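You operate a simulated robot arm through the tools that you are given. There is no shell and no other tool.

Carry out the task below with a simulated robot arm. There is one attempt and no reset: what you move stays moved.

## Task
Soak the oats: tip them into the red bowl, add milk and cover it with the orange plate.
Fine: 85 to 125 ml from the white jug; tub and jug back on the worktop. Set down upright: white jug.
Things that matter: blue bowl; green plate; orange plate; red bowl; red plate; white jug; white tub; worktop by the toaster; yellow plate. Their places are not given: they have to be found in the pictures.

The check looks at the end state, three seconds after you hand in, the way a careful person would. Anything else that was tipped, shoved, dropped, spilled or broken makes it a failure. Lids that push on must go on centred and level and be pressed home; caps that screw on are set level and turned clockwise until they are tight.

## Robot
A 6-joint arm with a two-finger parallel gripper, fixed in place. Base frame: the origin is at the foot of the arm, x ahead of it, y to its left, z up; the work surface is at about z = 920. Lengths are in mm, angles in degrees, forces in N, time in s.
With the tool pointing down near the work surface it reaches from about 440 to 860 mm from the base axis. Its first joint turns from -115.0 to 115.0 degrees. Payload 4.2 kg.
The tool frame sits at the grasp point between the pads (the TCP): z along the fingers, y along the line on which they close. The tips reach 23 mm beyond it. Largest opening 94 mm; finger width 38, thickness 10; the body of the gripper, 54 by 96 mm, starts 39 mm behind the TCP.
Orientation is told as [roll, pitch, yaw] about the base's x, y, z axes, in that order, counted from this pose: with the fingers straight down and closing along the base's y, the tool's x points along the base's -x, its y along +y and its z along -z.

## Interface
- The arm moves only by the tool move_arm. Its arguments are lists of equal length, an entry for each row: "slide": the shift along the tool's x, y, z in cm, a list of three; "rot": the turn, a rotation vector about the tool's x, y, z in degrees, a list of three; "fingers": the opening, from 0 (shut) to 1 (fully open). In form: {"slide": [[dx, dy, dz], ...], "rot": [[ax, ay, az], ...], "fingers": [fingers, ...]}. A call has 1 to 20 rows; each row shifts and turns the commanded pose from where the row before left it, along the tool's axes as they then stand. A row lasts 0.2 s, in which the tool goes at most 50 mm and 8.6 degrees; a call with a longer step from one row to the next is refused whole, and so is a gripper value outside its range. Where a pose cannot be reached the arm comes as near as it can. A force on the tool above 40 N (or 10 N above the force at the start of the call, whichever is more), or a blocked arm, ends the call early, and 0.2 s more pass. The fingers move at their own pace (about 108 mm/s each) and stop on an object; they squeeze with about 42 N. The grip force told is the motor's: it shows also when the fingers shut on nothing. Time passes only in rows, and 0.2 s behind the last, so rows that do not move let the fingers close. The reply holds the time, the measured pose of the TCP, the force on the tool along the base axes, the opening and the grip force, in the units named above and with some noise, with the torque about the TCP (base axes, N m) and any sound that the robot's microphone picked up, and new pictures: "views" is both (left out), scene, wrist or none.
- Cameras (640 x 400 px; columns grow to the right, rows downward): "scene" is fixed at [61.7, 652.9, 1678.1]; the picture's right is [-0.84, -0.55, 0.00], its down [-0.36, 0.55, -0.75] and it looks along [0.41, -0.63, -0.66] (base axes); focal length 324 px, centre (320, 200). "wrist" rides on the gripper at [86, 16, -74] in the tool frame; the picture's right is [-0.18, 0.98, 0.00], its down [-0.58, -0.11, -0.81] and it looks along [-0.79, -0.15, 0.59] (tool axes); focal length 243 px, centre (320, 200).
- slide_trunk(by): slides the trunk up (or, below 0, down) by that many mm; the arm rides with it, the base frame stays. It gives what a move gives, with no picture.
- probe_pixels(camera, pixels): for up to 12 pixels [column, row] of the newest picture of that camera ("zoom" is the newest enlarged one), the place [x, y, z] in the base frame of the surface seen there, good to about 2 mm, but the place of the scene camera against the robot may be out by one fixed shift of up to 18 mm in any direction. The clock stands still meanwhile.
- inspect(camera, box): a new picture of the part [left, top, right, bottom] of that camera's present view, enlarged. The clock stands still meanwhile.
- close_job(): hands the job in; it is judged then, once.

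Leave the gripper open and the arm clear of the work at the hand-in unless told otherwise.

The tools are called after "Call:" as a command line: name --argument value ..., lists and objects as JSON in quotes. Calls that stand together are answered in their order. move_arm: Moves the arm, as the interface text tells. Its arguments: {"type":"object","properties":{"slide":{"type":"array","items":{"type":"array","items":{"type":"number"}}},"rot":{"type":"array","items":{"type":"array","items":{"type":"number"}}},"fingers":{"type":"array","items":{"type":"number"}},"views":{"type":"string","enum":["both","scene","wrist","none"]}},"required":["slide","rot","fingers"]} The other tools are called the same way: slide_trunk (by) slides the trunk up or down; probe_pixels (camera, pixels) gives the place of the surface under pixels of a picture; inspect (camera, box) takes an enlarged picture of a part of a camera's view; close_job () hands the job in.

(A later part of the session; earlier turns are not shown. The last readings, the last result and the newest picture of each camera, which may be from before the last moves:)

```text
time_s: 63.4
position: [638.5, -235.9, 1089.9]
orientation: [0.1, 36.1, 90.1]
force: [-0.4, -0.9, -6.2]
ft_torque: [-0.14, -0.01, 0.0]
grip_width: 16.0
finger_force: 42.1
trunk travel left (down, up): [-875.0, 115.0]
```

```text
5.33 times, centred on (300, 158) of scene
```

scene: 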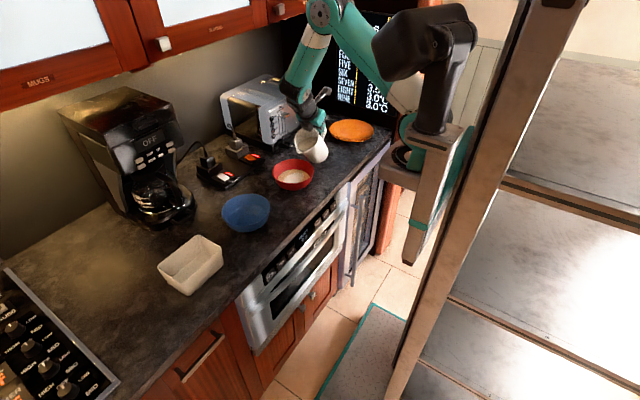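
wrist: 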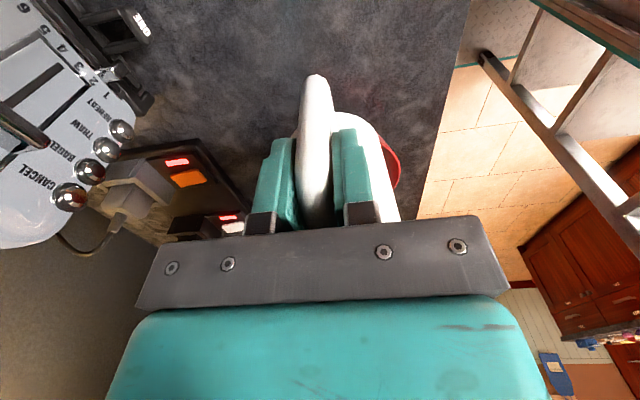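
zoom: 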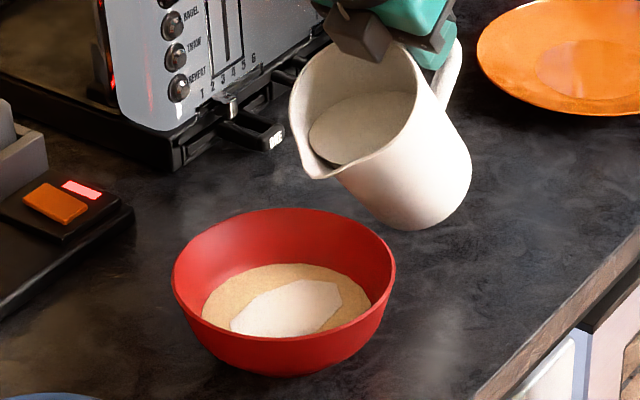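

Flow stopped by itself at 36°, so the tilt sets the amount poured. My geometry puts about 85–95 ml at 44.5°. I tip on slowly to 44.5° with an 8 mm +y shift, then hold.

Call:
move_arm --slide '[[-0.08, 0, -0.06], [-0.08, 0, -0.06], [-0.08, 0, -0.06], [-0.08, 0, -0.06], [-0.07, 0, -0.07], [-0.07, 0, -0.07], [-0.07, 0, -0.07], [-0.07, 0, -0.07], [0, 0, 0], [0, 0, 0]]' --rot '[[0, 1, 0], [0, 1, 0], [0, 1, 0], [0, 1, 0], [0, 1, 0], [0, 1, 0], [0, 1.2, 0], [0, 1.2, 0], [0, 0, 0], [0, 0, 0]]' --fingers '[0, 0, 0, 0, 0, 0, 0, 0, 0, 0]' --views "scene"

Call:
inspect --camera "scene" --box '[260, 120, 340, 195]'

```text
time_s: 65.6
position: [638.0, -227.5, 1090.7]
orientation: [0.0, 44.5, 90.1]
force: [0.6, 0.6, -4.3]
ft_torque: [-0.04, -0.03, -0.02]
grip_width: 15.8
finger_force: 42.2
trunk travel left (down, up): [-875.0, 115.0]
```

scene: 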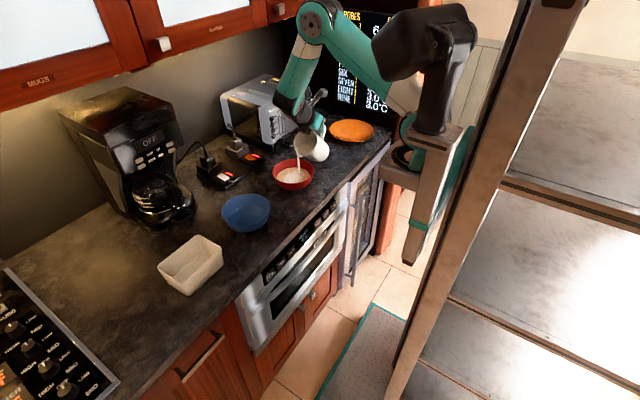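

```text
5.33 times, centred on (300, 158) of scene
```

zoom: 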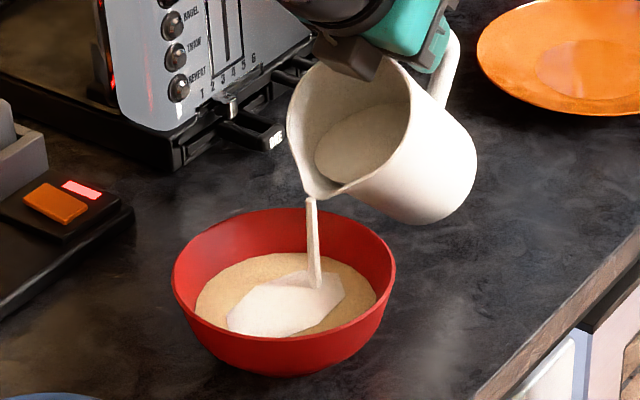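

Still flowing. I hold one more second and check.

Call:
move_arm --slide '[[0, 0, 0], [0, 0, 0], [0, 0, 0], [0, 0, 0], [0, 0, 0]]' --rot '[[0, 0, 0], [0, 0, 0], [0, 0, 0], [0, 0, 0], [0, 0, 0]]' --fingers '[0, 0, 0, 0, 0]' --views "scene"

Call:
inspect --camera "scene" --box '[260, 120, 340, 195]'

```text
time_s: 66.8
position: [639.8, -227.5, 1090.1]
orientation: [0.0, 44.6, 90.1]
force: [0.2, -1.3, -5.4]
ft_torque: [-0.07, 0.03, -0.02]
grip_width: 15.8
finger_force: 42.2
trunk travel left (down, up): [-875.0, 115.0]
```

scene: 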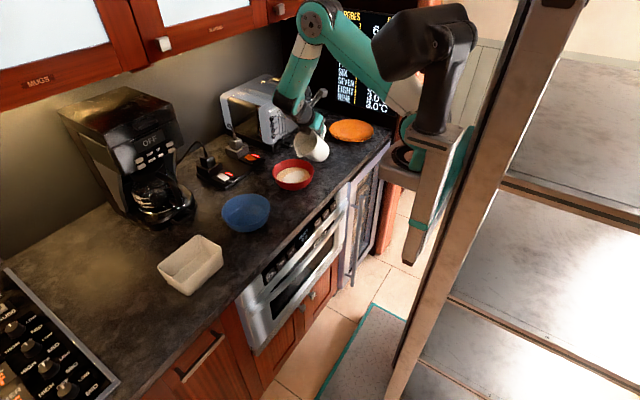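

```text
5.33 times, centred on (300, 158) of scene
```

zoom: 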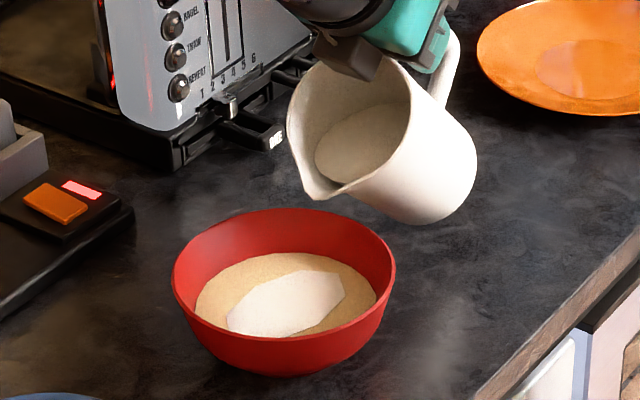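

Stopped at 44.5°. Before the pour the weight averaged about 6.35 N. I take several readings now to estimate the amount poured, and probe the milk surface in the jug.

Call:
probe_pixels --camera "zoom" --pixels '[[350, 140], [370, 150], [335, 160], [390, 130], [360, 120], [325, 190], [315, 195], [290, 300], [290, 290], [340, 260], [220, 290], [350, 310]]'

Call:
move_arm --slide '[[0, 0, 0]]' --rot '[[0, 0, 0]]' --fingers '[0]' --views "none"

Call:
move_arm --slide '[[0, 0, 0]]' --rot '[[0, 0, 0]]' --fingers '[0]' --views "none"

Call:
move_arm --slide '[[0, 0, 0]]' --rot '[[0, 0, 0]]' --fingers '[0]' --views "none"

Call:
move_arm --slide '[[0, 0, 0]]' --rot '[[0, 0, 0]]' --fingers '[0]' --views "none"

Call:
move_arm --slide '[[0, 0, 0]]' --rot '[[0, 0, 0]]' --fingers '[0]' --views "none"

Call:
move_arm --slide '[[0, 0, 0]]' --rot '[[0, 0, 0]]' --fingers '[0]' --views "none"

```text
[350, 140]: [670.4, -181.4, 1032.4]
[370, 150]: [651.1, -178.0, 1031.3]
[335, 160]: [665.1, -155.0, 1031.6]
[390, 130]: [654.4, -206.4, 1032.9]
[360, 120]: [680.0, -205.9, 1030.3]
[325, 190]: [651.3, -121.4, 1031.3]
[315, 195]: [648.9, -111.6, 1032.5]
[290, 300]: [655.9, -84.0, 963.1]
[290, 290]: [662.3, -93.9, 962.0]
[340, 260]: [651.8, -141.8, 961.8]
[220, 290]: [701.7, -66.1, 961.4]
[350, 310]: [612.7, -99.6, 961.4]
```

```text
time_s: 67.2
position: [639.1, -227.7, 1090.2]
orientation: [-0.1, 44.5, 90.1]
force: [0.2, -0.5, -6.0]
ft_torque: [-0.06, 0.0, 0.0]
grip_width: 15.6
finger_force: 41.6
trunk travel left (down, up): [-875.0, 115.0]
```

```text
time_s: 67.6
position: [639.3, -226.9, 1090.7]
orientation: [0.0, 44.5, 90.1]
force: [-0.3, 0.5, -5.3]
ft_torque: [-0.04, 0.0, -0.01]
grip_width: 15.7
finger_force: 41.8
trunk travel left (down, up): [-875.0, 115.0]
```

```text
time_s: 68.0
position: [638.4, -227.7, 1090.0]
orientation: [0.0, 44.5, 90.1]
force: [-0.1, 0.4, -4.7]
ft_torque: [-0.08, -0.03, 0.02]
grip_width: 15.8
finger_force: 42.0
trunk travel left (down, up): [-875.0, 115.0]
```

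```text
time_s: 68.4
position: [639.4, -227.9, 1090.9]
orientation: [0.0, 44.5, 90.1]
force: [0.4, -0.4, -5.5]
ft_torque: [-0.06, -0.01, -0.02]
grip_width: 15.8
finger_force: 42.1
trunk travel left (down, up): [-875.0, 115.0]
```

```text
time_s: 68.8
position: [638.6, -228.1, 1090.2]
orientation: [0.0, 44.5, 90.1]
force: [-0.7, -0.8, -5.7]
ft_torque: [-0.06, -0.01, -0.02]
grip_width: 15.9
finger_force: 42.2
trunk travel left (down, up): [-875.0, 115.0]
```

```text
time_s: 69.2
position: [638.1, -228.5, 1091.2]
orientation: [0.0, 44.4, 90.1]
force: [0.4, -0.1, -4.6]
ft_torque: [-0.06, 0.0, 0.0]
grip_width: 16.0
finger_force: 42.3
trunk travel left (down, up): [-875.0, 115.0]
```

Estimates agree: weight drop ≈1.04 N (~103 ml), level in the jug 1013 → ~993.6 (~102 ml), and the bowl surface rose 9 mm (~95 ml). That is inside 85–125 ml, so I stop. I tip back a little in place, then retreat up and away from the bowl before levelling the jug.

Call:
move_arm --slide '[[0, 0, 0], [0, 0, 0], [0, 0, 0], [0, 0, 0], [0.6, 0, 0.03], [1.2, 0, 0.06], [1.5, 0, 0.07], [1.5, 0, 0.07], [1.4, 0, 0.06], [1.0, 0, 0.06], [0, 0, 0], [0, 0, 0], [0, 0, 0], [0, 0, 0], [0, 0, 0], [0, 0, 0], [0, 0, 0], [0, 0, 0], [0, 0, 0], [0, 0, 0]]' --rot '[[0, -2, 0], [0, -2, 0], [0, -2, 0], [0, -2, 0], [0, 0, 0], [0, 0, 0], [0, 0, 0], [0, 0, 0], [0, 0, 0], [0, 0, 0], [0, -2, 0], [0, -4, 0], [0, -5, 0], [0, -5, 0], [0, -5, 0], [0, -5, 0], [0, -5, 0], [0, -3.5, 0], [0, -2, 0], [0, 0, 0]]' --fingers '[0, 0, 0, 0, 0, 0, 0, 0, 0, 0, 0, 0, 0, 0, 0, 0, 0, 0, 0, 0]' --views "both"

Call:
inspect --camera "scene" --box '[260, 90, 380, 195]'

```text
time_s: 73.4
position: [640.0, -287.2, 1130.2]
orientation: [-0.1, 0.0, 90.1]
force: [0.0, -0.9, -4.6]
ft_torque: [-0.26, -0.01, -0.03]
grip_width: 15.6
finger_force: 42.1
trunk travel left (down, up): [-875.0, 115.0]
```

scene: 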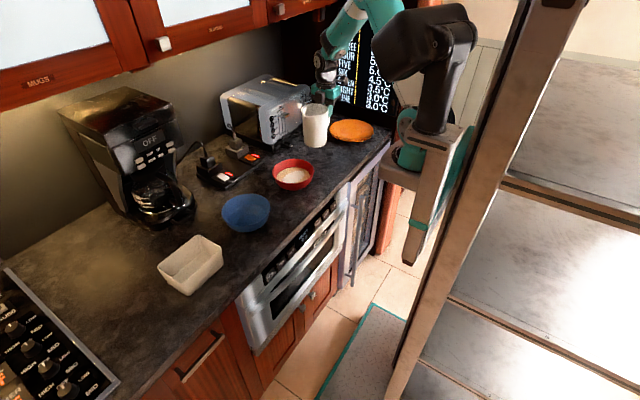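
wrist: 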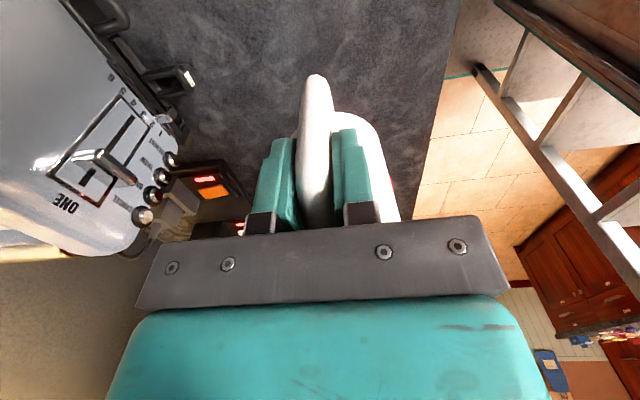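

```text
3.81 times, centred on (320, 142) of scene
```

zoom: 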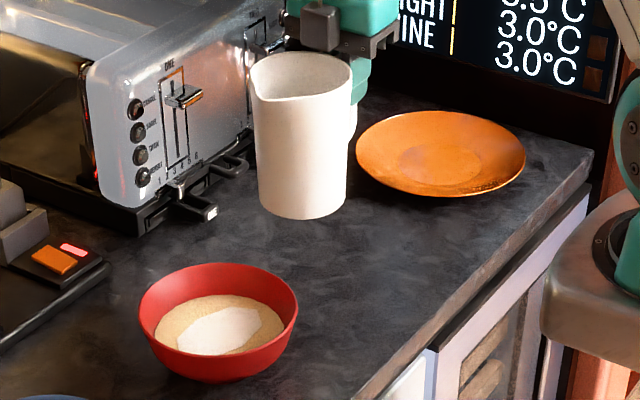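

The jug is upright in the grip (upright torque fell by 0.065 N m, which again fits about 95 ml), and the bowl is undisturbed. I carry the jug back above its old place and swing it back to yaw 23°.

Call:
move_arm --slide '[[0.2, 0.4, 0.1], [0.5, 1.1, 0.2], [0.8, 1.6, 0.4], [0.8, 1.6, 0.4], [0.6, 1.2, 0.3], [0.5, 1.1, 0.1], [0, 0, 0], [0, 0, 0], [0, 0, 0], [0, 0, 0], [0, 0, 0], [0, 0, 0], [0, 0, 0], [0, 0, 0], [0, 0, 0], [0, 0, 0], [0, 0, 0], [0, 0, 0], [0, 0, 0]]' --rot '[[0, 0, 0], [0, 0, 0], [0, 0, 0], [0, 0, 0], [0, 0, 0], [0, 0, 0], [0, 0, 2], [0, 0, 4], [0, 0, 6], [0, 0, 7], [0, 0, 8], [0, 0, 8], [0, 0, 8], [0, 0, 7], [0, 0, 7], [0, 0, 5], [0, 0, 3], [0, 0, 2.1], [0, 0, 0]]' --fingers '[0, 0, 0, 0, 0, 0, 0, 0, 0, 0, 0, 0, 0, 0, 0, 0, 0, 0, 0]' --views "scene"

```text
time_s: 77.4
position: [568.4, -321.6, 1114.8]
orientation: [0.0, 0.0, 22.9]
force: [-0.4, -0.7, -4.4]
ft_torque: [-0.11, 0.24, -0.01]
grip_width: 15.9
finger_force: 41.8
trunk travel left (down, up): [-875.0, 115.0]
```

scene: 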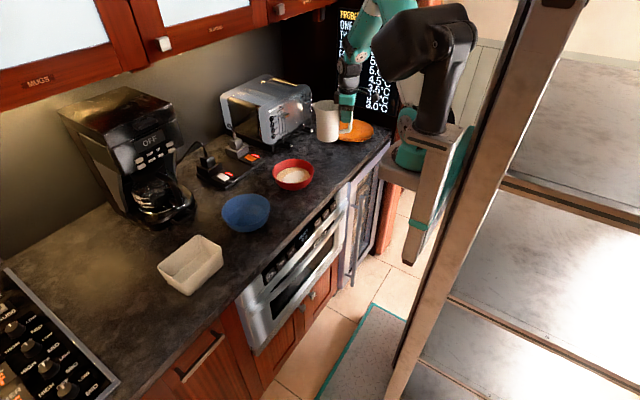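

Now I lower the jug: 85 mm, then small steps until it stands.

Call:
move_arm --slide '[[-0.05, 0, 1.5], [-0.05, 0, 2], [0, 0, 2], [0, 0, 1.5], [0, 0, 1.0], [0, 0, 0.5], [0, 0, 0.3], [0, 0, 0.3], [0, 0, 0.2], [0, 0, 0.15], [0, 0, 0.15], [0, 0, 0]]' --rot '[[0, 0, 0], [0, 0, 0], [0, 0, 0], [0, 0, 0], [0, 0, 0], [0, 0, 0], [0, 0, 0], [0, 0, 0], [0, 0, 0], [0, 0, 0], [0, 0, 0], [0, 0, 0]]' --fingers '[0, 0, 0, 0, 0, 0, 0, 0, 0, 0, 0, 0]' --views "both"

Call:
inspect --camera "scene" --box '[290, 90, 390, 180]'

```text
time_s: 80.0
position: [571.3, -321.6, 1018.9]
orientation: [0.0, 0.0, 22.9]
force: [-0.5, 0.2, -4.6]
ft_torque: [-0.09, 0.25, 0.01]
grip_width: 15.7
finger_force: 42.1
trunk travel left (down, up): [-875.0, 115.0]
```

scene: 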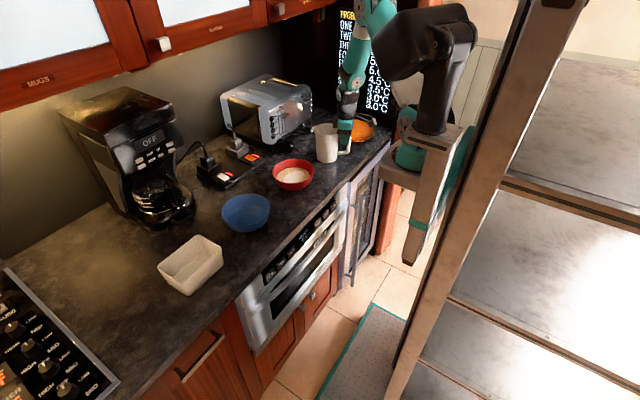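
wrist: 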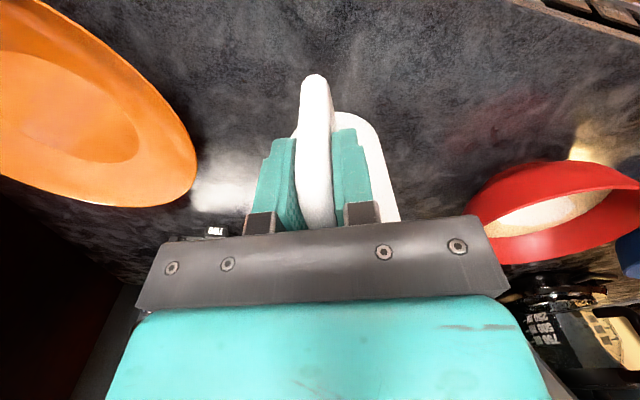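

```text
4.44 times, centred on (340, 135) of scene
```

zoom: 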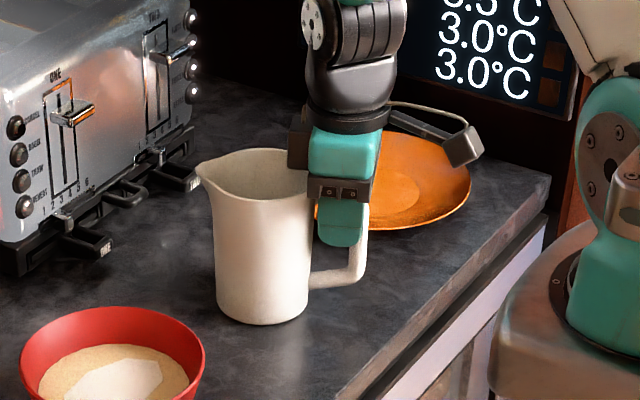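

Still carrying the weight, so it's a touch above the surface. I lower in 0.5–1 mm steps.

Call:
move_arm --slide '[[0, 0, 0.05], [0, 0, 0.05], [0, 0, 0.05], [0, 0, 0]]' --rot '[[0, 0, 0], [0, 0, 0], [0, 0, 0], [0, 0, 0]]' --fingers '[0, 0, 0, 0]' --views "none"

```text
time_s: 81.0
position: [569.1, -321.8, 1019.1]
orientation: [0.0, 0.0, 22.9]
force: [-3.5, 0.4, 3.2]
ft_torque: [0.19, -0.24, 0.06]
grip_width: 15.7
finger_force: 42.0
trunk travel left (down, up): [-875.0, 115.0]
```

Contact made (the force flipped to +3 N). I open the fingers and rise straight up to look down into the jug.

Call:
move_arm --slide '[[0, 0, 0], [0, 0, 0], [0, 0, 0], [0, 0, -1], [0, 0, -2], [0, 0, -3], [0, 0, -3], [-1.3, 0.35, -3], [-1.3, 0.35, -3]]' --rot '[[0, 0, 0], [0, 0, 0], [0, 0, 0], [0, 0, 0], [0, 0, 0], [0, 0, 0], [0, 0, 0], [0, 0, 0], [0, 0, 0]]' --fingers '[0.3, 0.55, 0.55, 0.55, 0.55, 0.55, 0.55, 0.8, 1]' --views "both"

Call:
inspect --camera "wrist" --box '[160, 0, 480, 200]'

```text
time_s: 83.0
position: [593.9, -306.5, 1169.8]
orientation: [0.0, 0.0, 22.9]
force: [-0.8, -0.3, -0.3]
ft_torque: [0.04, 0.01, -0.03]
grip_width: 94.2
finger_force: 0.0
trunk travel left (down, up): [-875.0, 115.0]
```

scene: 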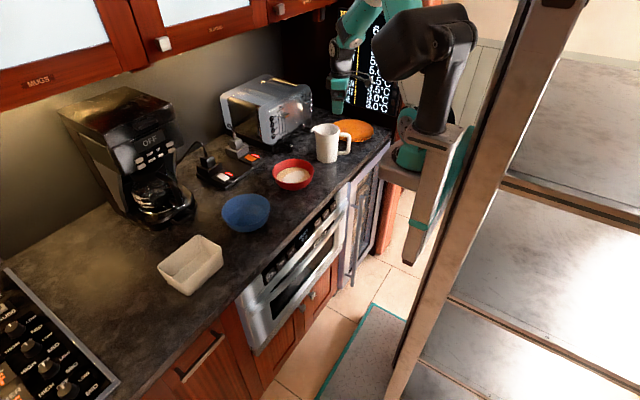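
wrist: 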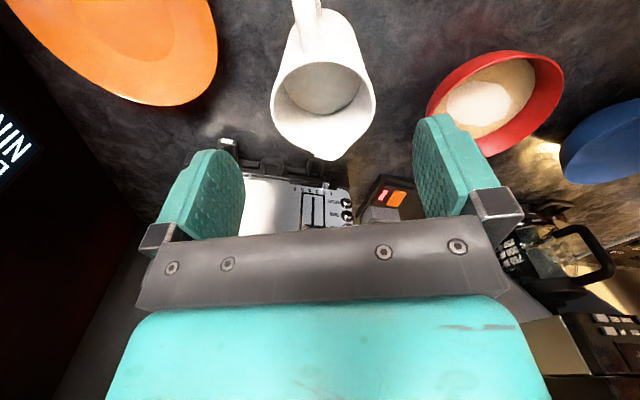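

```text
2.00 times, centred on (320, 100) of wrist
```

zoom: 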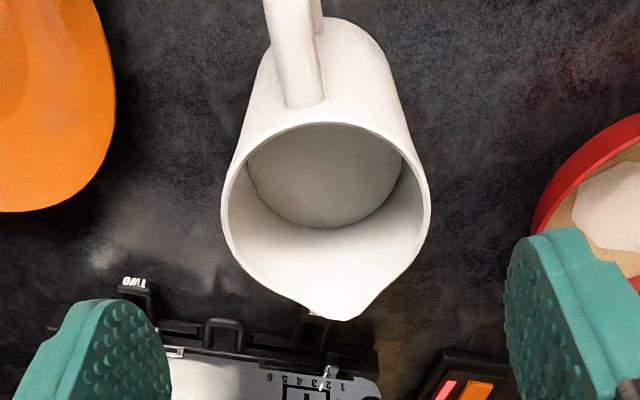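

I probe the milk surface and the rim for the final level, and the milk edges for the inner radius.

Call:
probe_pixels --camera "zoom" --pixels '[[290, 150], [310, 160], [330, 170], [350, 180], [300, 190], [320, 210], [360, 160], [340, 145], [270, 170], [320, 190], [300, 130], [330, 222]]'

Call:
probe_pixels --camera "zoom" --pixels '[[248, 170], [402, 160], [380, 200], [270, 210], [224, 220], [428, 215], [240, 180], [410, 170], [330, 318], [232, 160], [360, 125], [290, 60]]'

```text
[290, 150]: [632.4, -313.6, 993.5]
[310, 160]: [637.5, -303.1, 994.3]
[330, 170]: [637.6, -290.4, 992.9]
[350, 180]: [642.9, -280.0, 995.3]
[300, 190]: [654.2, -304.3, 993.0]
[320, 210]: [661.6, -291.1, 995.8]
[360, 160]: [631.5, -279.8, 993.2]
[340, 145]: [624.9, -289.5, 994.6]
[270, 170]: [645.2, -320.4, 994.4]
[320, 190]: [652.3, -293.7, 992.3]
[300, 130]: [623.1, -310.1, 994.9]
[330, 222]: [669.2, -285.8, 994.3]
```

```text
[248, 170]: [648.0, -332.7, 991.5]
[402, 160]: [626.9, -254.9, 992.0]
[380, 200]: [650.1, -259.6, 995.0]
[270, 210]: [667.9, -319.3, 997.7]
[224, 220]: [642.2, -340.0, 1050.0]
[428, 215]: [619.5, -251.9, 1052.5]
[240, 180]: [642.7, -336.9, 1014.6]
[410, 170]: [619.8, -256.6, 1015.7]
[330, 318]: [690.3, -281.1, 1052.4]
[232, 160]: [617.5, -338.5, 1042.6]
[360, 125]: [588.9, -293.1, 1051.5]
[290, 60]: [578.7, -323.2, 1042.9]
```

Milk level is now z≈994 (was 1012.7), a drop of 18.8 mm over an inner radius of ~41 mm, so ≈ 97–100 ml poured. The jug stands upright. Next is the orange plate (centre ≈ (642, -511), rim radius ≈ 95.5, rim z 945). I'll grip its near rim with the tool almost horizontal from the front, where the hand can hang past the worktop edge (x≈507). First I move to a free spot and turn the tool.

Call:
move_arm --slide '[[3.93, -1.59, -0.6], [3.93, -1.59, -0.6], [3.93, -1.59, -0.6], [3.93, -1.59, -0.6], [3.93, -1.59, -0.6], [0, 0, 0], [0, 0, 0], [0, 0, 0], [0, 0, 0], [0, 0, 0], [0, 0, 0], [0, 0, 0], [0, 0, 0], [0, 0, 0], [0, 0, 0], [0, 0, 0], [0, 0, 0], [0, 0, 0], [0, 0, 0]]' --rot '[[0, 0, 0], [0, 0, 0], [0, 0, 0], [0, 0, 0], [0, 0, 0], [0, 0, 8.06], [0, 0, 8.06], [0, 0, 8.06], [0, 0, 8.06], [0, 0, 8.06], [0, 0, 8.06], [0, 0, 8.06], [0, 0, 8.06], [0, 0, 8.06], [0, 0, 8.06], [0, 0, 8.06], [0, 0, 8.06], [0, 0, 8.06], [0, 0, 8.12]]' --fingers '[1, 1, 0.5, 0.5, 0.5, 0.5, 0.5, 0.5, 0.5, 0.5, 0.5, 0.5, 0.5, 0.5, 0.5, 0.5, 0.5, 0.5, 0.5]' --views "both"

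```text
time_s: 87.0
position: [440.9, -453.5, 1198.7]
orientation: [0.1, 0.0, -90.0]
force: [0.5, -0.7, -0.4]
ft_torque: [0.05, -0.04, 0.0]
grip_width: 47.0
finger_force: 0.0
trunk travel left (down, up): [-875.0, 115.0]
```

scene: 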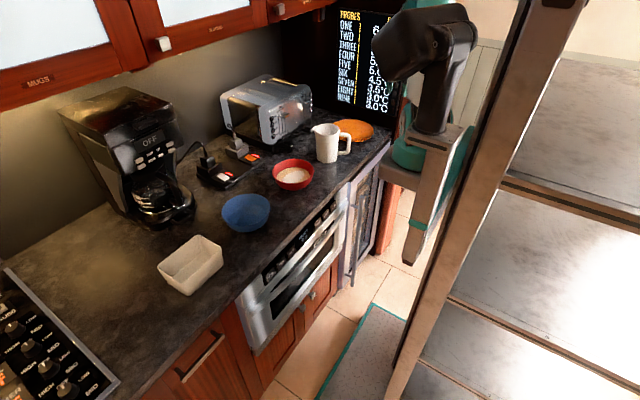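
wrist: 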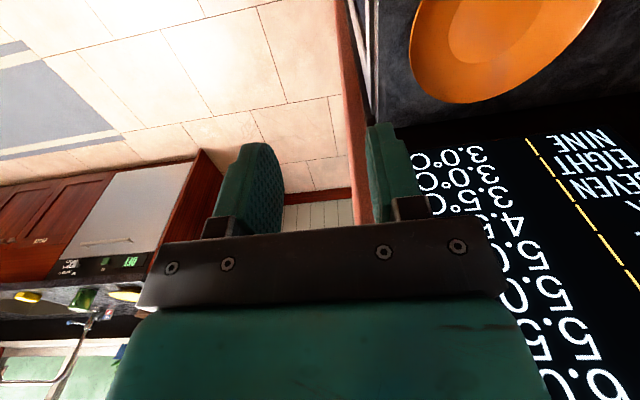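

The other plates (yellow, green…) are on a far counter, so they're just distractors. Now I tilt the tool to 20° below horizontal, pointing +x.

Call:
move_arm --slide '[[0, 0, 0], [0, 0, 0], [0, 0, 0], [0, 0, 0], [0, 0, 0], [0, 0, 0], [0, 0, 0], [0, 0, 0], [0, 0, 0]]' --rot '[[-7.78, 0, 0], [-7.78, 0, 0], [-7.78, 0, 0], [-7.78, 0, 0], [-7.78, 0, 0], [-7.78, 0, 0], [-7.78, 0, 0], [-7.78, 0, 0], [-7.76, 0, 0]]' --fingers '[0.5, 0.5, 0.5, 0.5, 0.5, 0.5, 0.5, 0.5, 0.5]' --views "both"

```text
time_s: 89.0
position: [442.0, -454.4, 1198.7]
orientation: [70.1, -0.1, -90.0]
force: [-0.1, 0.9, -0.1]
ft_torque: [0.0, -0.02, -0.04]
grip_width: 47.1
finger_force: 0.1
trunk travel left (down, up): [-875.0, 115.0]
```

scene: 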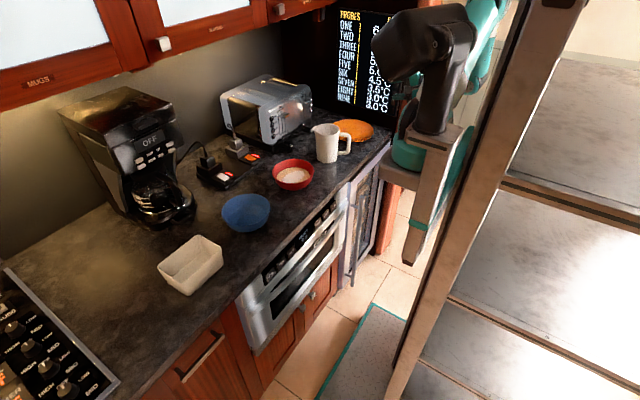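
wrist: 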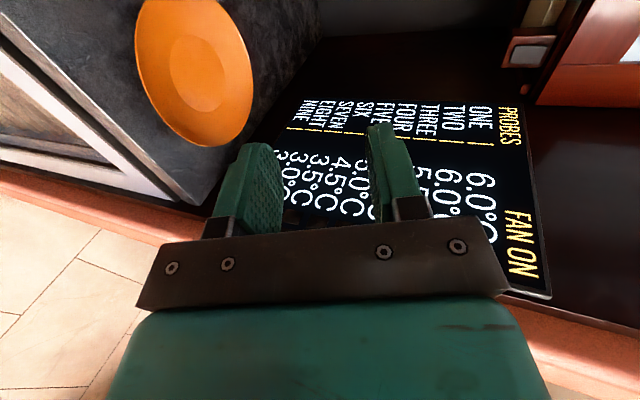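

Good view of the plate. I zoom in and probe its rim and profile.

Call:
inspect --camera "wrist" --box '[60, 0, 300, 160]'

Call:
probe_pixels --camera "zoom" --pixels '[[210, 30], [205, 100], [215, 180], [240, 250], [280, 310], [340, 365], [390, 390], [450, 370], [500, 290], [510, 220], [470, 100], [400, 20]]'

Call:
probe_pixels --camera "zoom" --pixels '[[220, 120], [240, 130], [260, 140], [280, 150], [300, 160], [320, 170], [350, 185], [380, 200], [120, 150], [150, 250], [60, 150], [190, 400]]'

```text
2.50 times, centred on (180, 80) of wrist
```

zoom: 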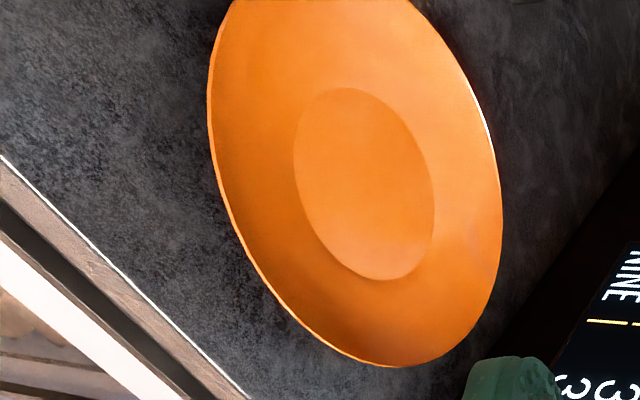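

```text
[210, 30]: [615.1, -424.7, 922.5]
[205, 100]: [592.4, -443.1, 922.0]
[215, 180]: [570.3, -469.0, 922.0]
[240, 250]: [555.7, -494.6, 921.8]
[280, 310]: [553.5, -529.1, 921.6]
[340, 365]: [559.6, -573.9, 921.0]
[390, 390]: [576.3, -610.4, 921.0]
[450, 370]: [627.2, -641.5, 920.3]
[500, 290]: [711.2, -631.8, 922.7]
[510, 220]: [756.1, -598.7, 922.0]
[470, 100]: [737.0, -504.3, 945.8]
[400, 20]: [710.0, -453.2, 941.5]
```

```text
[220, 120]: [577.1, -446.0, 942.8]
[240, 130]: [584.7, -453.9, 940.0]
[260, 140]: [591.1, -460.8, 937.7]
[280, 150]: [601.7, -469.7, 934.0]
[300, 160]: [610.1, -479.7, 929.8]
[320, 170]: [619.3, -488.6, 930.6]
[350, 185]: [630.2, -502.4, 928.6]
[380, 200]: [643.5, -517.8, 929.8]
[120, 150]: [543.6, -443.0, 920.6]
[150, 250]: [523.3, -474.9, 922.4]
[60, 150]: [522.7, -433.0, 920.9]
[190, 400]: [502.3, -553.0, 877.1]
```

I probe right on the rim edge for a good circle fit and the edge thickness.

Call:
probe_pixels --camera "zoom" --pixels '[[211, 100], [218, 180], [238, 234], [262, 275], [290, 312], [330, 345], [365, 360], [400, 365], [440, 352], [480, 310], [500, 230], [495, 160]]'

Call:
probe_pixels --camera "zoom" --pixels '[[252, 255], [254, 255], [256, 255], [258, 255], [262, 255], [268, 255], [276, 255], [290, 255], [305, 255], [320, 255], [340, 255], [249, 255]]'

Call:
inspect --camera "wrist" --box '[130, 60, 210, 150]'

```text
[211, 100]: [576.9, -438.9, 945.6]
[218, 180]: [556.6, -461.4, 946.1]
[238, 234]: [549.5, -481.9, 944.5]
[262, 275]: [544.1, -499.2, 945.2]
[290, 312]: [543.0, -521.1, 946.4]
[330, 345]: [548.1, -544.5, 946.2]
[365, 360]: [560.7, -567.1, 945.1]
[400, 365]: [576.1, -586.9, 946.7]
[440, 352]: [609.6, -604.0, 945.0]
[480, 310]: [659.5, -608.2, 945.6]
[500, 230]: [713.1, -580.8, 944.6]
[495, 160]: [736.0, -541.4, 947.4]
```

```text
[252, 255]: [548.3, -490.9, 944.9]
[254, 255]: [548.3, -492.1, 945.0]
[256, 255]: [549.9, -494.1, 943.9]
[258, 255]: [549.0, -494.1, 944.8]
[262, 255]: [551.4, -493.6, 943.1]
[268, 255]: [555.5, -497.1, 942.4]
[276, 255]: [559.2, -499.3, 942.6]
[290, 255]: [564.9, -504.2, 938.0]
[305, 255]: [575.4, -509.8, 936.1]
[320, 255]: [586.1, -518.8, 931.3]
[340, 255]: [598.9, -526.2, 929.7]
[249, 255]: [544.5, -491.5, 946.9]
```

```text
4.44 times, centred on (170, 105) of wrist
```

zoom: 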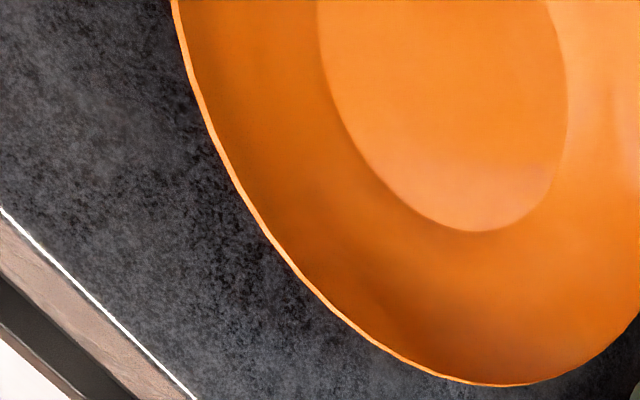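

Circle fit: plate centre (641.5, -513.5), radius 98, rim z 945.5 with about a 20° slope and a thin edge. My 20° tool tilt matches the slope. I go to a standoff 80 mm in front of the rim at (463, -513.5, 975), narrowing the fingers to about 12 mm.

Call:
move_arm --slide '[[-0.985, -3.38, 1.6], [-0.985, -3.38, 1.6], [-0.985, -3.38, 1.6], [-0.985, -3.38, 1.6], [-0.985, -3.38, 1.6], [-0.985, -3.4, 1.62], [0, 0, 0]]' --rot '[[0, 0, 0], [0, 0, 0], [0, 0, 0], [0, 0, 0], [0, 0, 0], [0, 0, 0], [0, 0, 0]]' --fingers '[0.4, 0.3, 0.2, 0.13, 0.13, 0.13, 0.13]' --views "both"

Call:
inspect --camera "wrist" --box '[120, 20, 440, 220]'

```text
time_s: 90.6
position: [462.1, -514.3, 974.6]
orientation: [69.9, -0.1, -89.9]
force: [0.2, -0.6, 0.3]
ft_torque: [0.03, 0.0, 0.01]
grip_width: 12.1
finger_force: 0.0
trunk travel left (down, up): [-875.0, 115.0]
```

scene: 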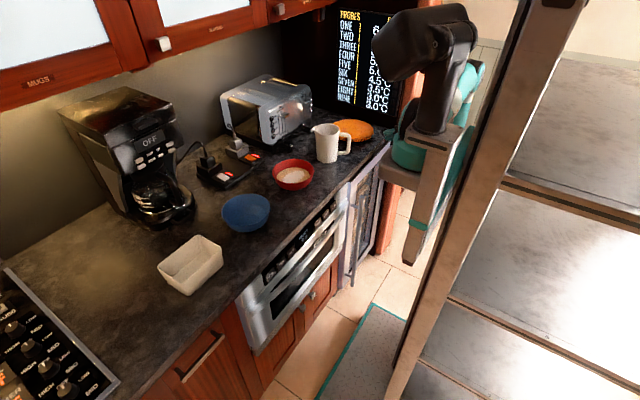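
wrist: 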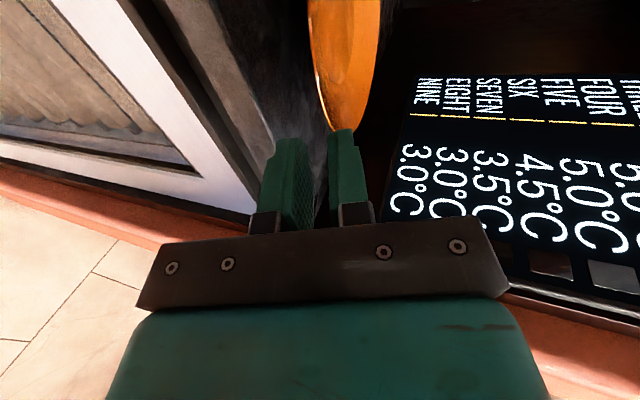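

```text
2.00 times, centred on (280, 120) of wrist
```

zoom: 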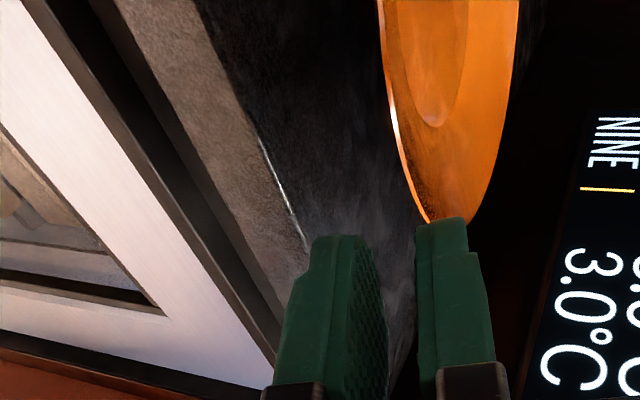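

The line-up looks right: lower finger (left in the picture) under the rim, upper finger above. I advance 55 mm along the tool, just short of the rim, and check again.

Call:
move_arm --slide '[[0.08, 0.07, 2], [0, 0, 2], [0, 0, 1.5], [0, 0, 0]]' --rot '[[0, 0, 0], [0, 0, 0], [0, 0, 0], [0, 0, 0]]' --fingers '[0.13, 0.13, 0.13, 0.13]' --views "wrist"

Call:
inspect --camera "wrist" --box '[200, 60, 440, 220]'

```text
time_s: 91.6
position: [514.8, -513.8, 957.7]
orientation: [70.0, 0.0, -90.0]
force: [0.6, -0.5, 0.3]
ft_torque: [-0.01, 0.02, 0.01]
grip_width: 12.4
finger_force: 0.1
trunk travel left (down, up): [-875.0, 115.0]
```

wrist: 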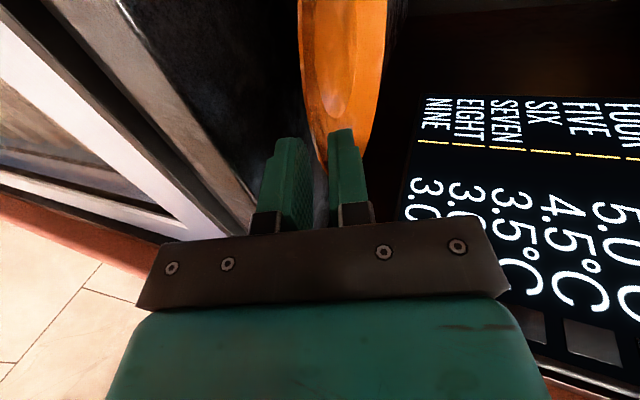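

```text
2.50 times, centred on (320, 140) of wrist
```

zoom: 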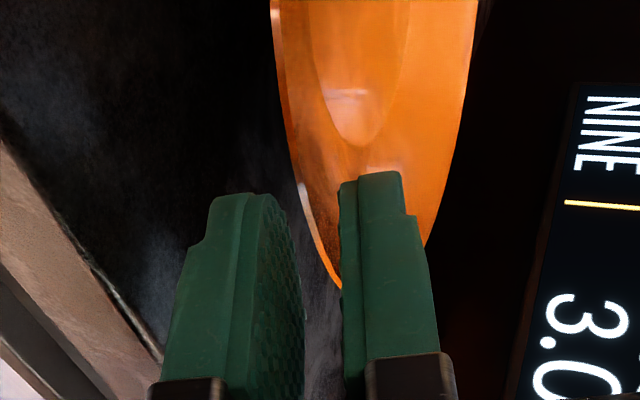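

The rim's edge enters the gap between the fingers. A quick probe of the rim edge and both finger tips to check the vertical alignment.

Call:
probe_pixels --camera "zoom" --pixels '[[336, 280], [325, 262], [312, 230], [300, 190], [347, 182], [383, 172], [215, 200], [255, 198], [285, 205], [320, 330], [320, 380], [360, 250]]'

```text
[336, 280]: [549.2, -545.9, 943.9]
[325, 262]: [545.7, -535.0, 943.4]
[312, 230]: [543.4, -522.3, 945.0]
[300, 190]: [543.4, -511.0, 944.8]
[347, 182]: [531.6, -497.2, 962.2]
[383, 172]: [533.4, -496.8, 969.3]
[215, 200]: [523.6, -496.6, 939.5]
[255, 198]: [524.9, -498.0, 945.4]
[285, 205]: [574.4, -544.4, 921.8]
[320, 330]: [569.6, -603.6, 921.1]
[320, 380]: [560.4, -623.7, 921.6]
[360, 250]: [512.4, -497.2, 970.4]
```

Geometry checks out: the lower pad has ~3 mm under the rim and ~4 mm above the worktop. I slide in the last 25 mm slowly.

Call:
move_arm --slide '[[0, -0.08, 0.6], [0, 0, 0.6], [0, 0, 0.6], [0, 0, 0.65], [0, 0, 0]]' --rot '[[0, 0, 0], [0, 0, 0], [0, 0, 0], [0, 0, 0], [0, 0, 0]]' --fingers '[0.13, 0.13, 0.13, 0.13, 0.13]' --views "both"

Call:
inspect --camera "wrist" --box '[200, 60, 440, 220]'

Call:
inspect --camera "scene" --box '[300, 90, 420, 180]'

```text
time_s: 92.8
position: [537.3, -512.0, 948.4]
orientation: [70.0, 0.1, -90.0]
force: [0.2, 0.1, 0.8]
ft_torque: [0.02, 0.01, 0.04]
grip_width: 12.4
finger_force: 0.7
trunk travel left (down, up): [-875.0, 115.0]
```

scene: 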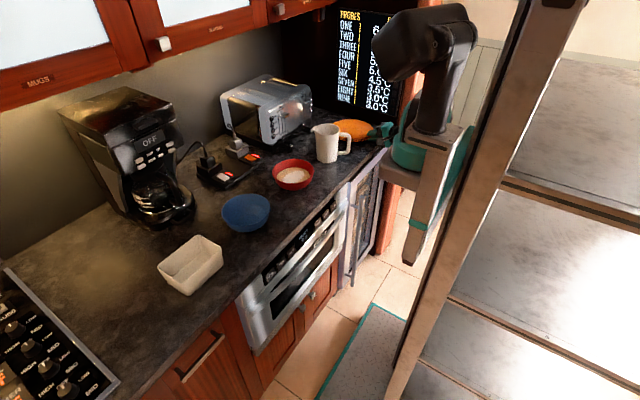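
wrist: 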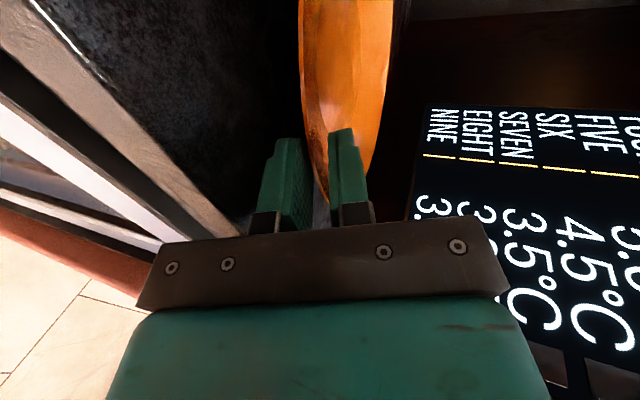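

```text
2.50 times, centred on (320, 140) of wrist
```

zoom: 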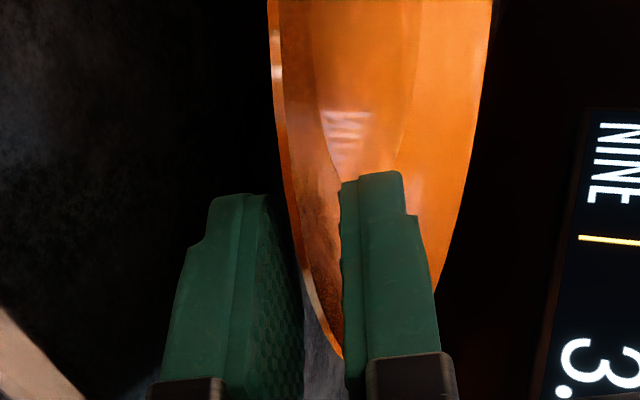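

```text
4.44 times, centred on (360, 135) of scene
```

zoom: 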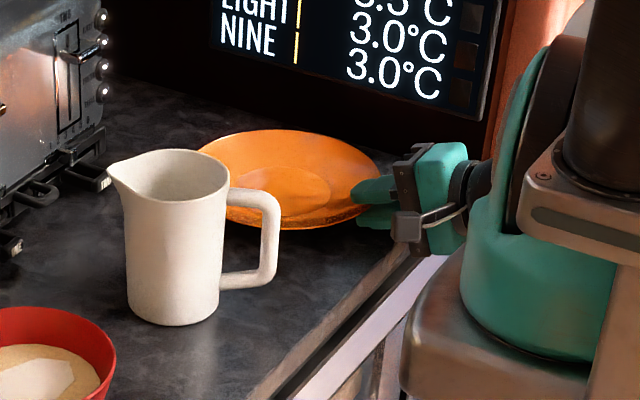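

The rim is neatly between the pads with no contact force. I close.

Call:
move_arm --slide '[[0, 0, 0], [0, 0, 0], [0, 0, 0], [0, 0, 0]]' --rot '[[0, 0, 0], [0, 0, 0], [0, 0, 0], [0, 0, 0]]' --fingers '[0.05, 0, 0, 0]' --views "wrist"

Call:
inspect --camera "scene" --box '[300, 90, 420, 180]'

```text
time_s: 93.8
position: [536.2, -512.2, 947.5]
orientation: [70.0, 0.1, -90.0]
force: [-1.7, -0.5, 1.4]
ft_torque: [0.15, 0.01, 0.04]
grip_width: 3.4
finger_force: 42.3
trunk travel left (down, up): [-875.0, 115.0]
```

wrist: 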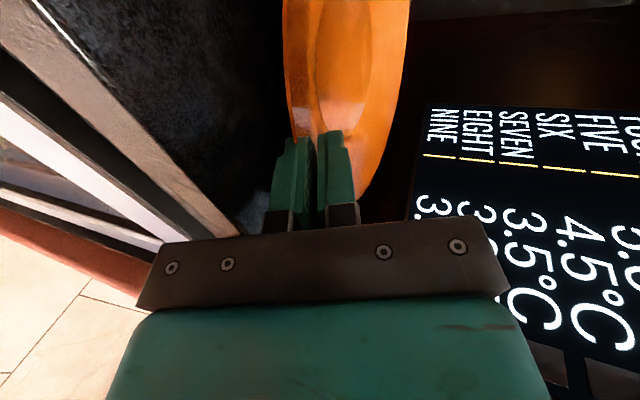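

```text
4.44 times, centred on (360, 135) of scene
```

zoom: 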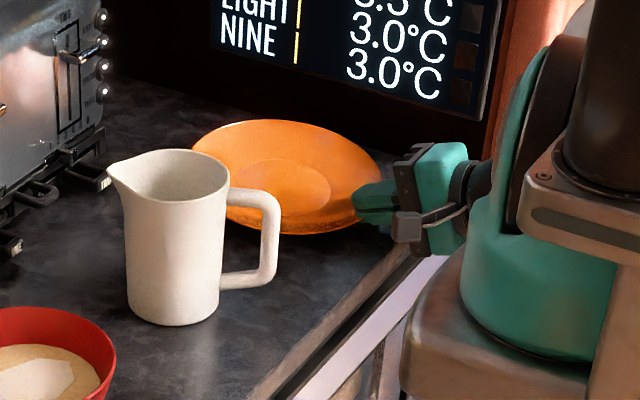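

Gripped (3.4 mm). The far side of the plate rose slightly, so the local rim slope is a bit steeper than 20°; I'll measure and correct that. I lift straight up 60 mm.

Call:
move_arm --slide '[[0, 0.47, -0.171], [0, 0.94, -0.342], [0, 1.41, -0.513], [0, 1.41, -0.513], [0, 1.41, -0.513], [0, 0, 0]]' --rot '[[0, 0, 0], [0, 0, 0], [0, 0, 0], [0, 0, 0], [0, 0, 0], [0, 0, 0]]' --fingers '[0, 0, 0, 0, 0, 0]' --views "both"

Call:
inspect --camera "scene" --box '[300, 80, 420, 170]'

```text
time_s: 95.2
position: [536.8, -515.1, 1007.0]
orientation: [69.9, -0.1, -90.0]
force: [-0.8, -0.4, -2.9]
ft_torque: [-0.03, 0.33, 0.01]
grip_width: 3.5
finger_force: 42.1
trunk travel left (down, up): [-875.0, 115.0]
```

scene: 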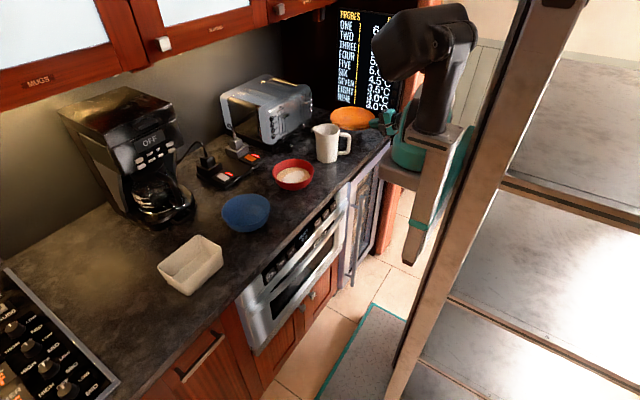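
wrist: 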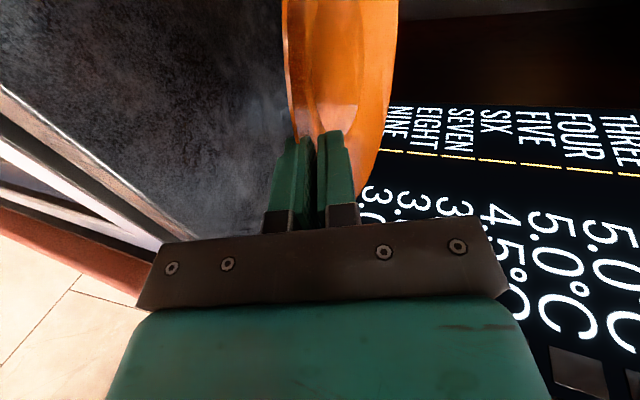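

```text
4.44 times, centred on (360, 125) of scene
```

zoom: 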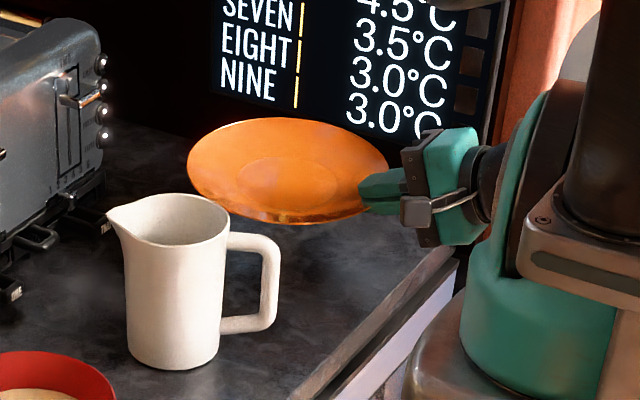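

The plate is held. I probe several plate points to get its tilt.

Call:
probe_pixels --camera "zoom" --pixels '[[190, 165], [200, 140], [240, 121], [280, 119], [330, 130], [375, 155], [240, 208], [300, 221], [350, 212], [250, 180], [290, 190], [285, 170]]'

Call:
probe_pixels --camera "wrist" --pixels '[[286, 20], [288, 60], [291, 100], [310, 20], [320, 60], [330, 20], [350, 60], [370, 20], [340, 100], [395, 20], [394, 60], [385, 120]]'

```text
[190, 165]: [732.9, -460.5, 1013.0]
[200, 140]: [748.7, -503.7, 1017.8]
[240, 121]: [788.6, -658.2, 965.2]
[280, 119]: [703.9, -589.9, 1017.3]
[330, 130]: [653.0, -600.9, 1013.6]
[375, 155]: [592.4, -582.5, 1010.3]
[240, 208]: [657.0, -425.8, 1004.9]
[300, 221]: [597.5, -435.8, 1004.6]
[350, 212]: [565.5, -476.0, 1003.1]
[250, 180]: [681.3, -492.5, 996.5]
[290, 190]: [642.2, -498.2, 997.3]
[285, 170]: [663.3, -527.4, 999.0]
```

```text
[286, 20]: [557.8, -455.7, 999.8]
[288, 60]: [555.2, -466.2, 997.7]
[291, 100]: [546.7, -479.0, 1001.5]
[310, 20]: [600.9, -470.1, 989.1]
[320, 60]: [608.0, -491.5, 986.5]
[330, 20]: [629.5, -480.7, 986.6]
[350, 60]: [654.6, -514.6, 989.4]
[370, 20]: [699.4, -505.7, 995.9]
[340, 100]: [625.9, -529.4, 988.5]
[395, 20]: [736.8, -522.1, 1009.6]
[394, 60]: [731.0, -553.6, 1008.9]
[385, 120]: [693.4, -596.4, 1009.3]
```

The tilt is about 3° (far side high) and 2.5° (-y side high); I'll correct that over the bowl. First I lift to TCP z≈1112, clear of the jug (rim 1052), and carry the plate +y to above the red bowl.

Call:
move_arm --slide '[[0, 1.2, -0.43], [0, 2.4, -0.88], [0, 2.6, -0.95], [0, 2.4, -0.88], [0, 1.27, -0.46], [1.0, 0, 0], [2.0, 0, 0], [3.0, 0, 0], [3.5, 0, 0], [3.5, 0, 0], [3.5, 0, 0], [3.5, 0, 0], [3.5, 0, 0], [3.5, 0, 0], [3.5, 0, 0], [3.5, 0, 0], [3.5, 0, 0], [2.8, 0, 0], [2.0, 0, 0]]' --rot '[[0, 0, 0], [0, 0, 0], [0, 0, 0], [0, 0, 0], [0, 0, 0], [0, 0, 0], [0, 0, 0], [0, 0, 0], [0, 0, 0], [0, 0, 0], [0, 0, 0], [0, 0, 0], [0, 0, 0], [0, 0, 0], [0, 0, 0], [0, 0, 0], [0, 0, 0], [0, 0, 0], [0, 0, 0]]' --fingers '[0, 0, 0, 0, 0, 0, 0, 0, 0, 0, 0, 0, 0, 0, 0, 0, 0, 0, 0]' --views "both"

Call:
inspect --camera "scene" --box '[240, 90, 380, 200]'

```text
time_s: 99.2
position: [553.6, -286.6, 1099.8]
orientation: [69.7, 0.2, -89.7]
force: [0.5, -0.9, -3.8]
ft_torque: [-0.01, 0.32, 0.02]
grip_width: 3.5
finger_force: 42.1
out of reach, approached as far as the arm can: row 13, 14, 15, 16, 17, 18, 19
trunk travel left (down, up): [-875.0, 115.0]
```

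scene: 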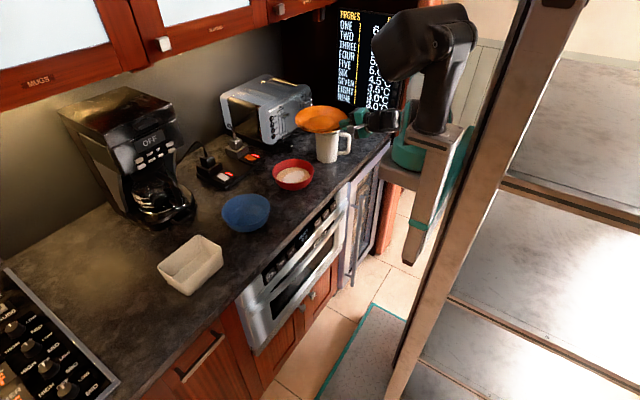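
wrist: 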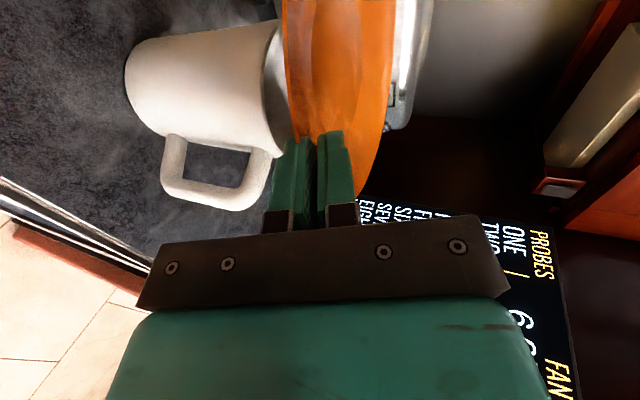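

```text
3.64 times, centred on (310, 145) of scene
```

zoom: 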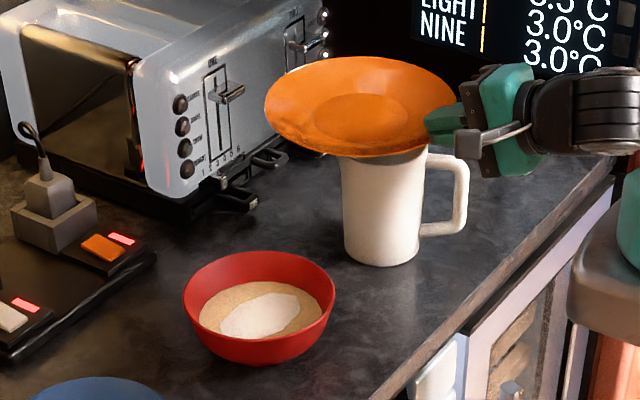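

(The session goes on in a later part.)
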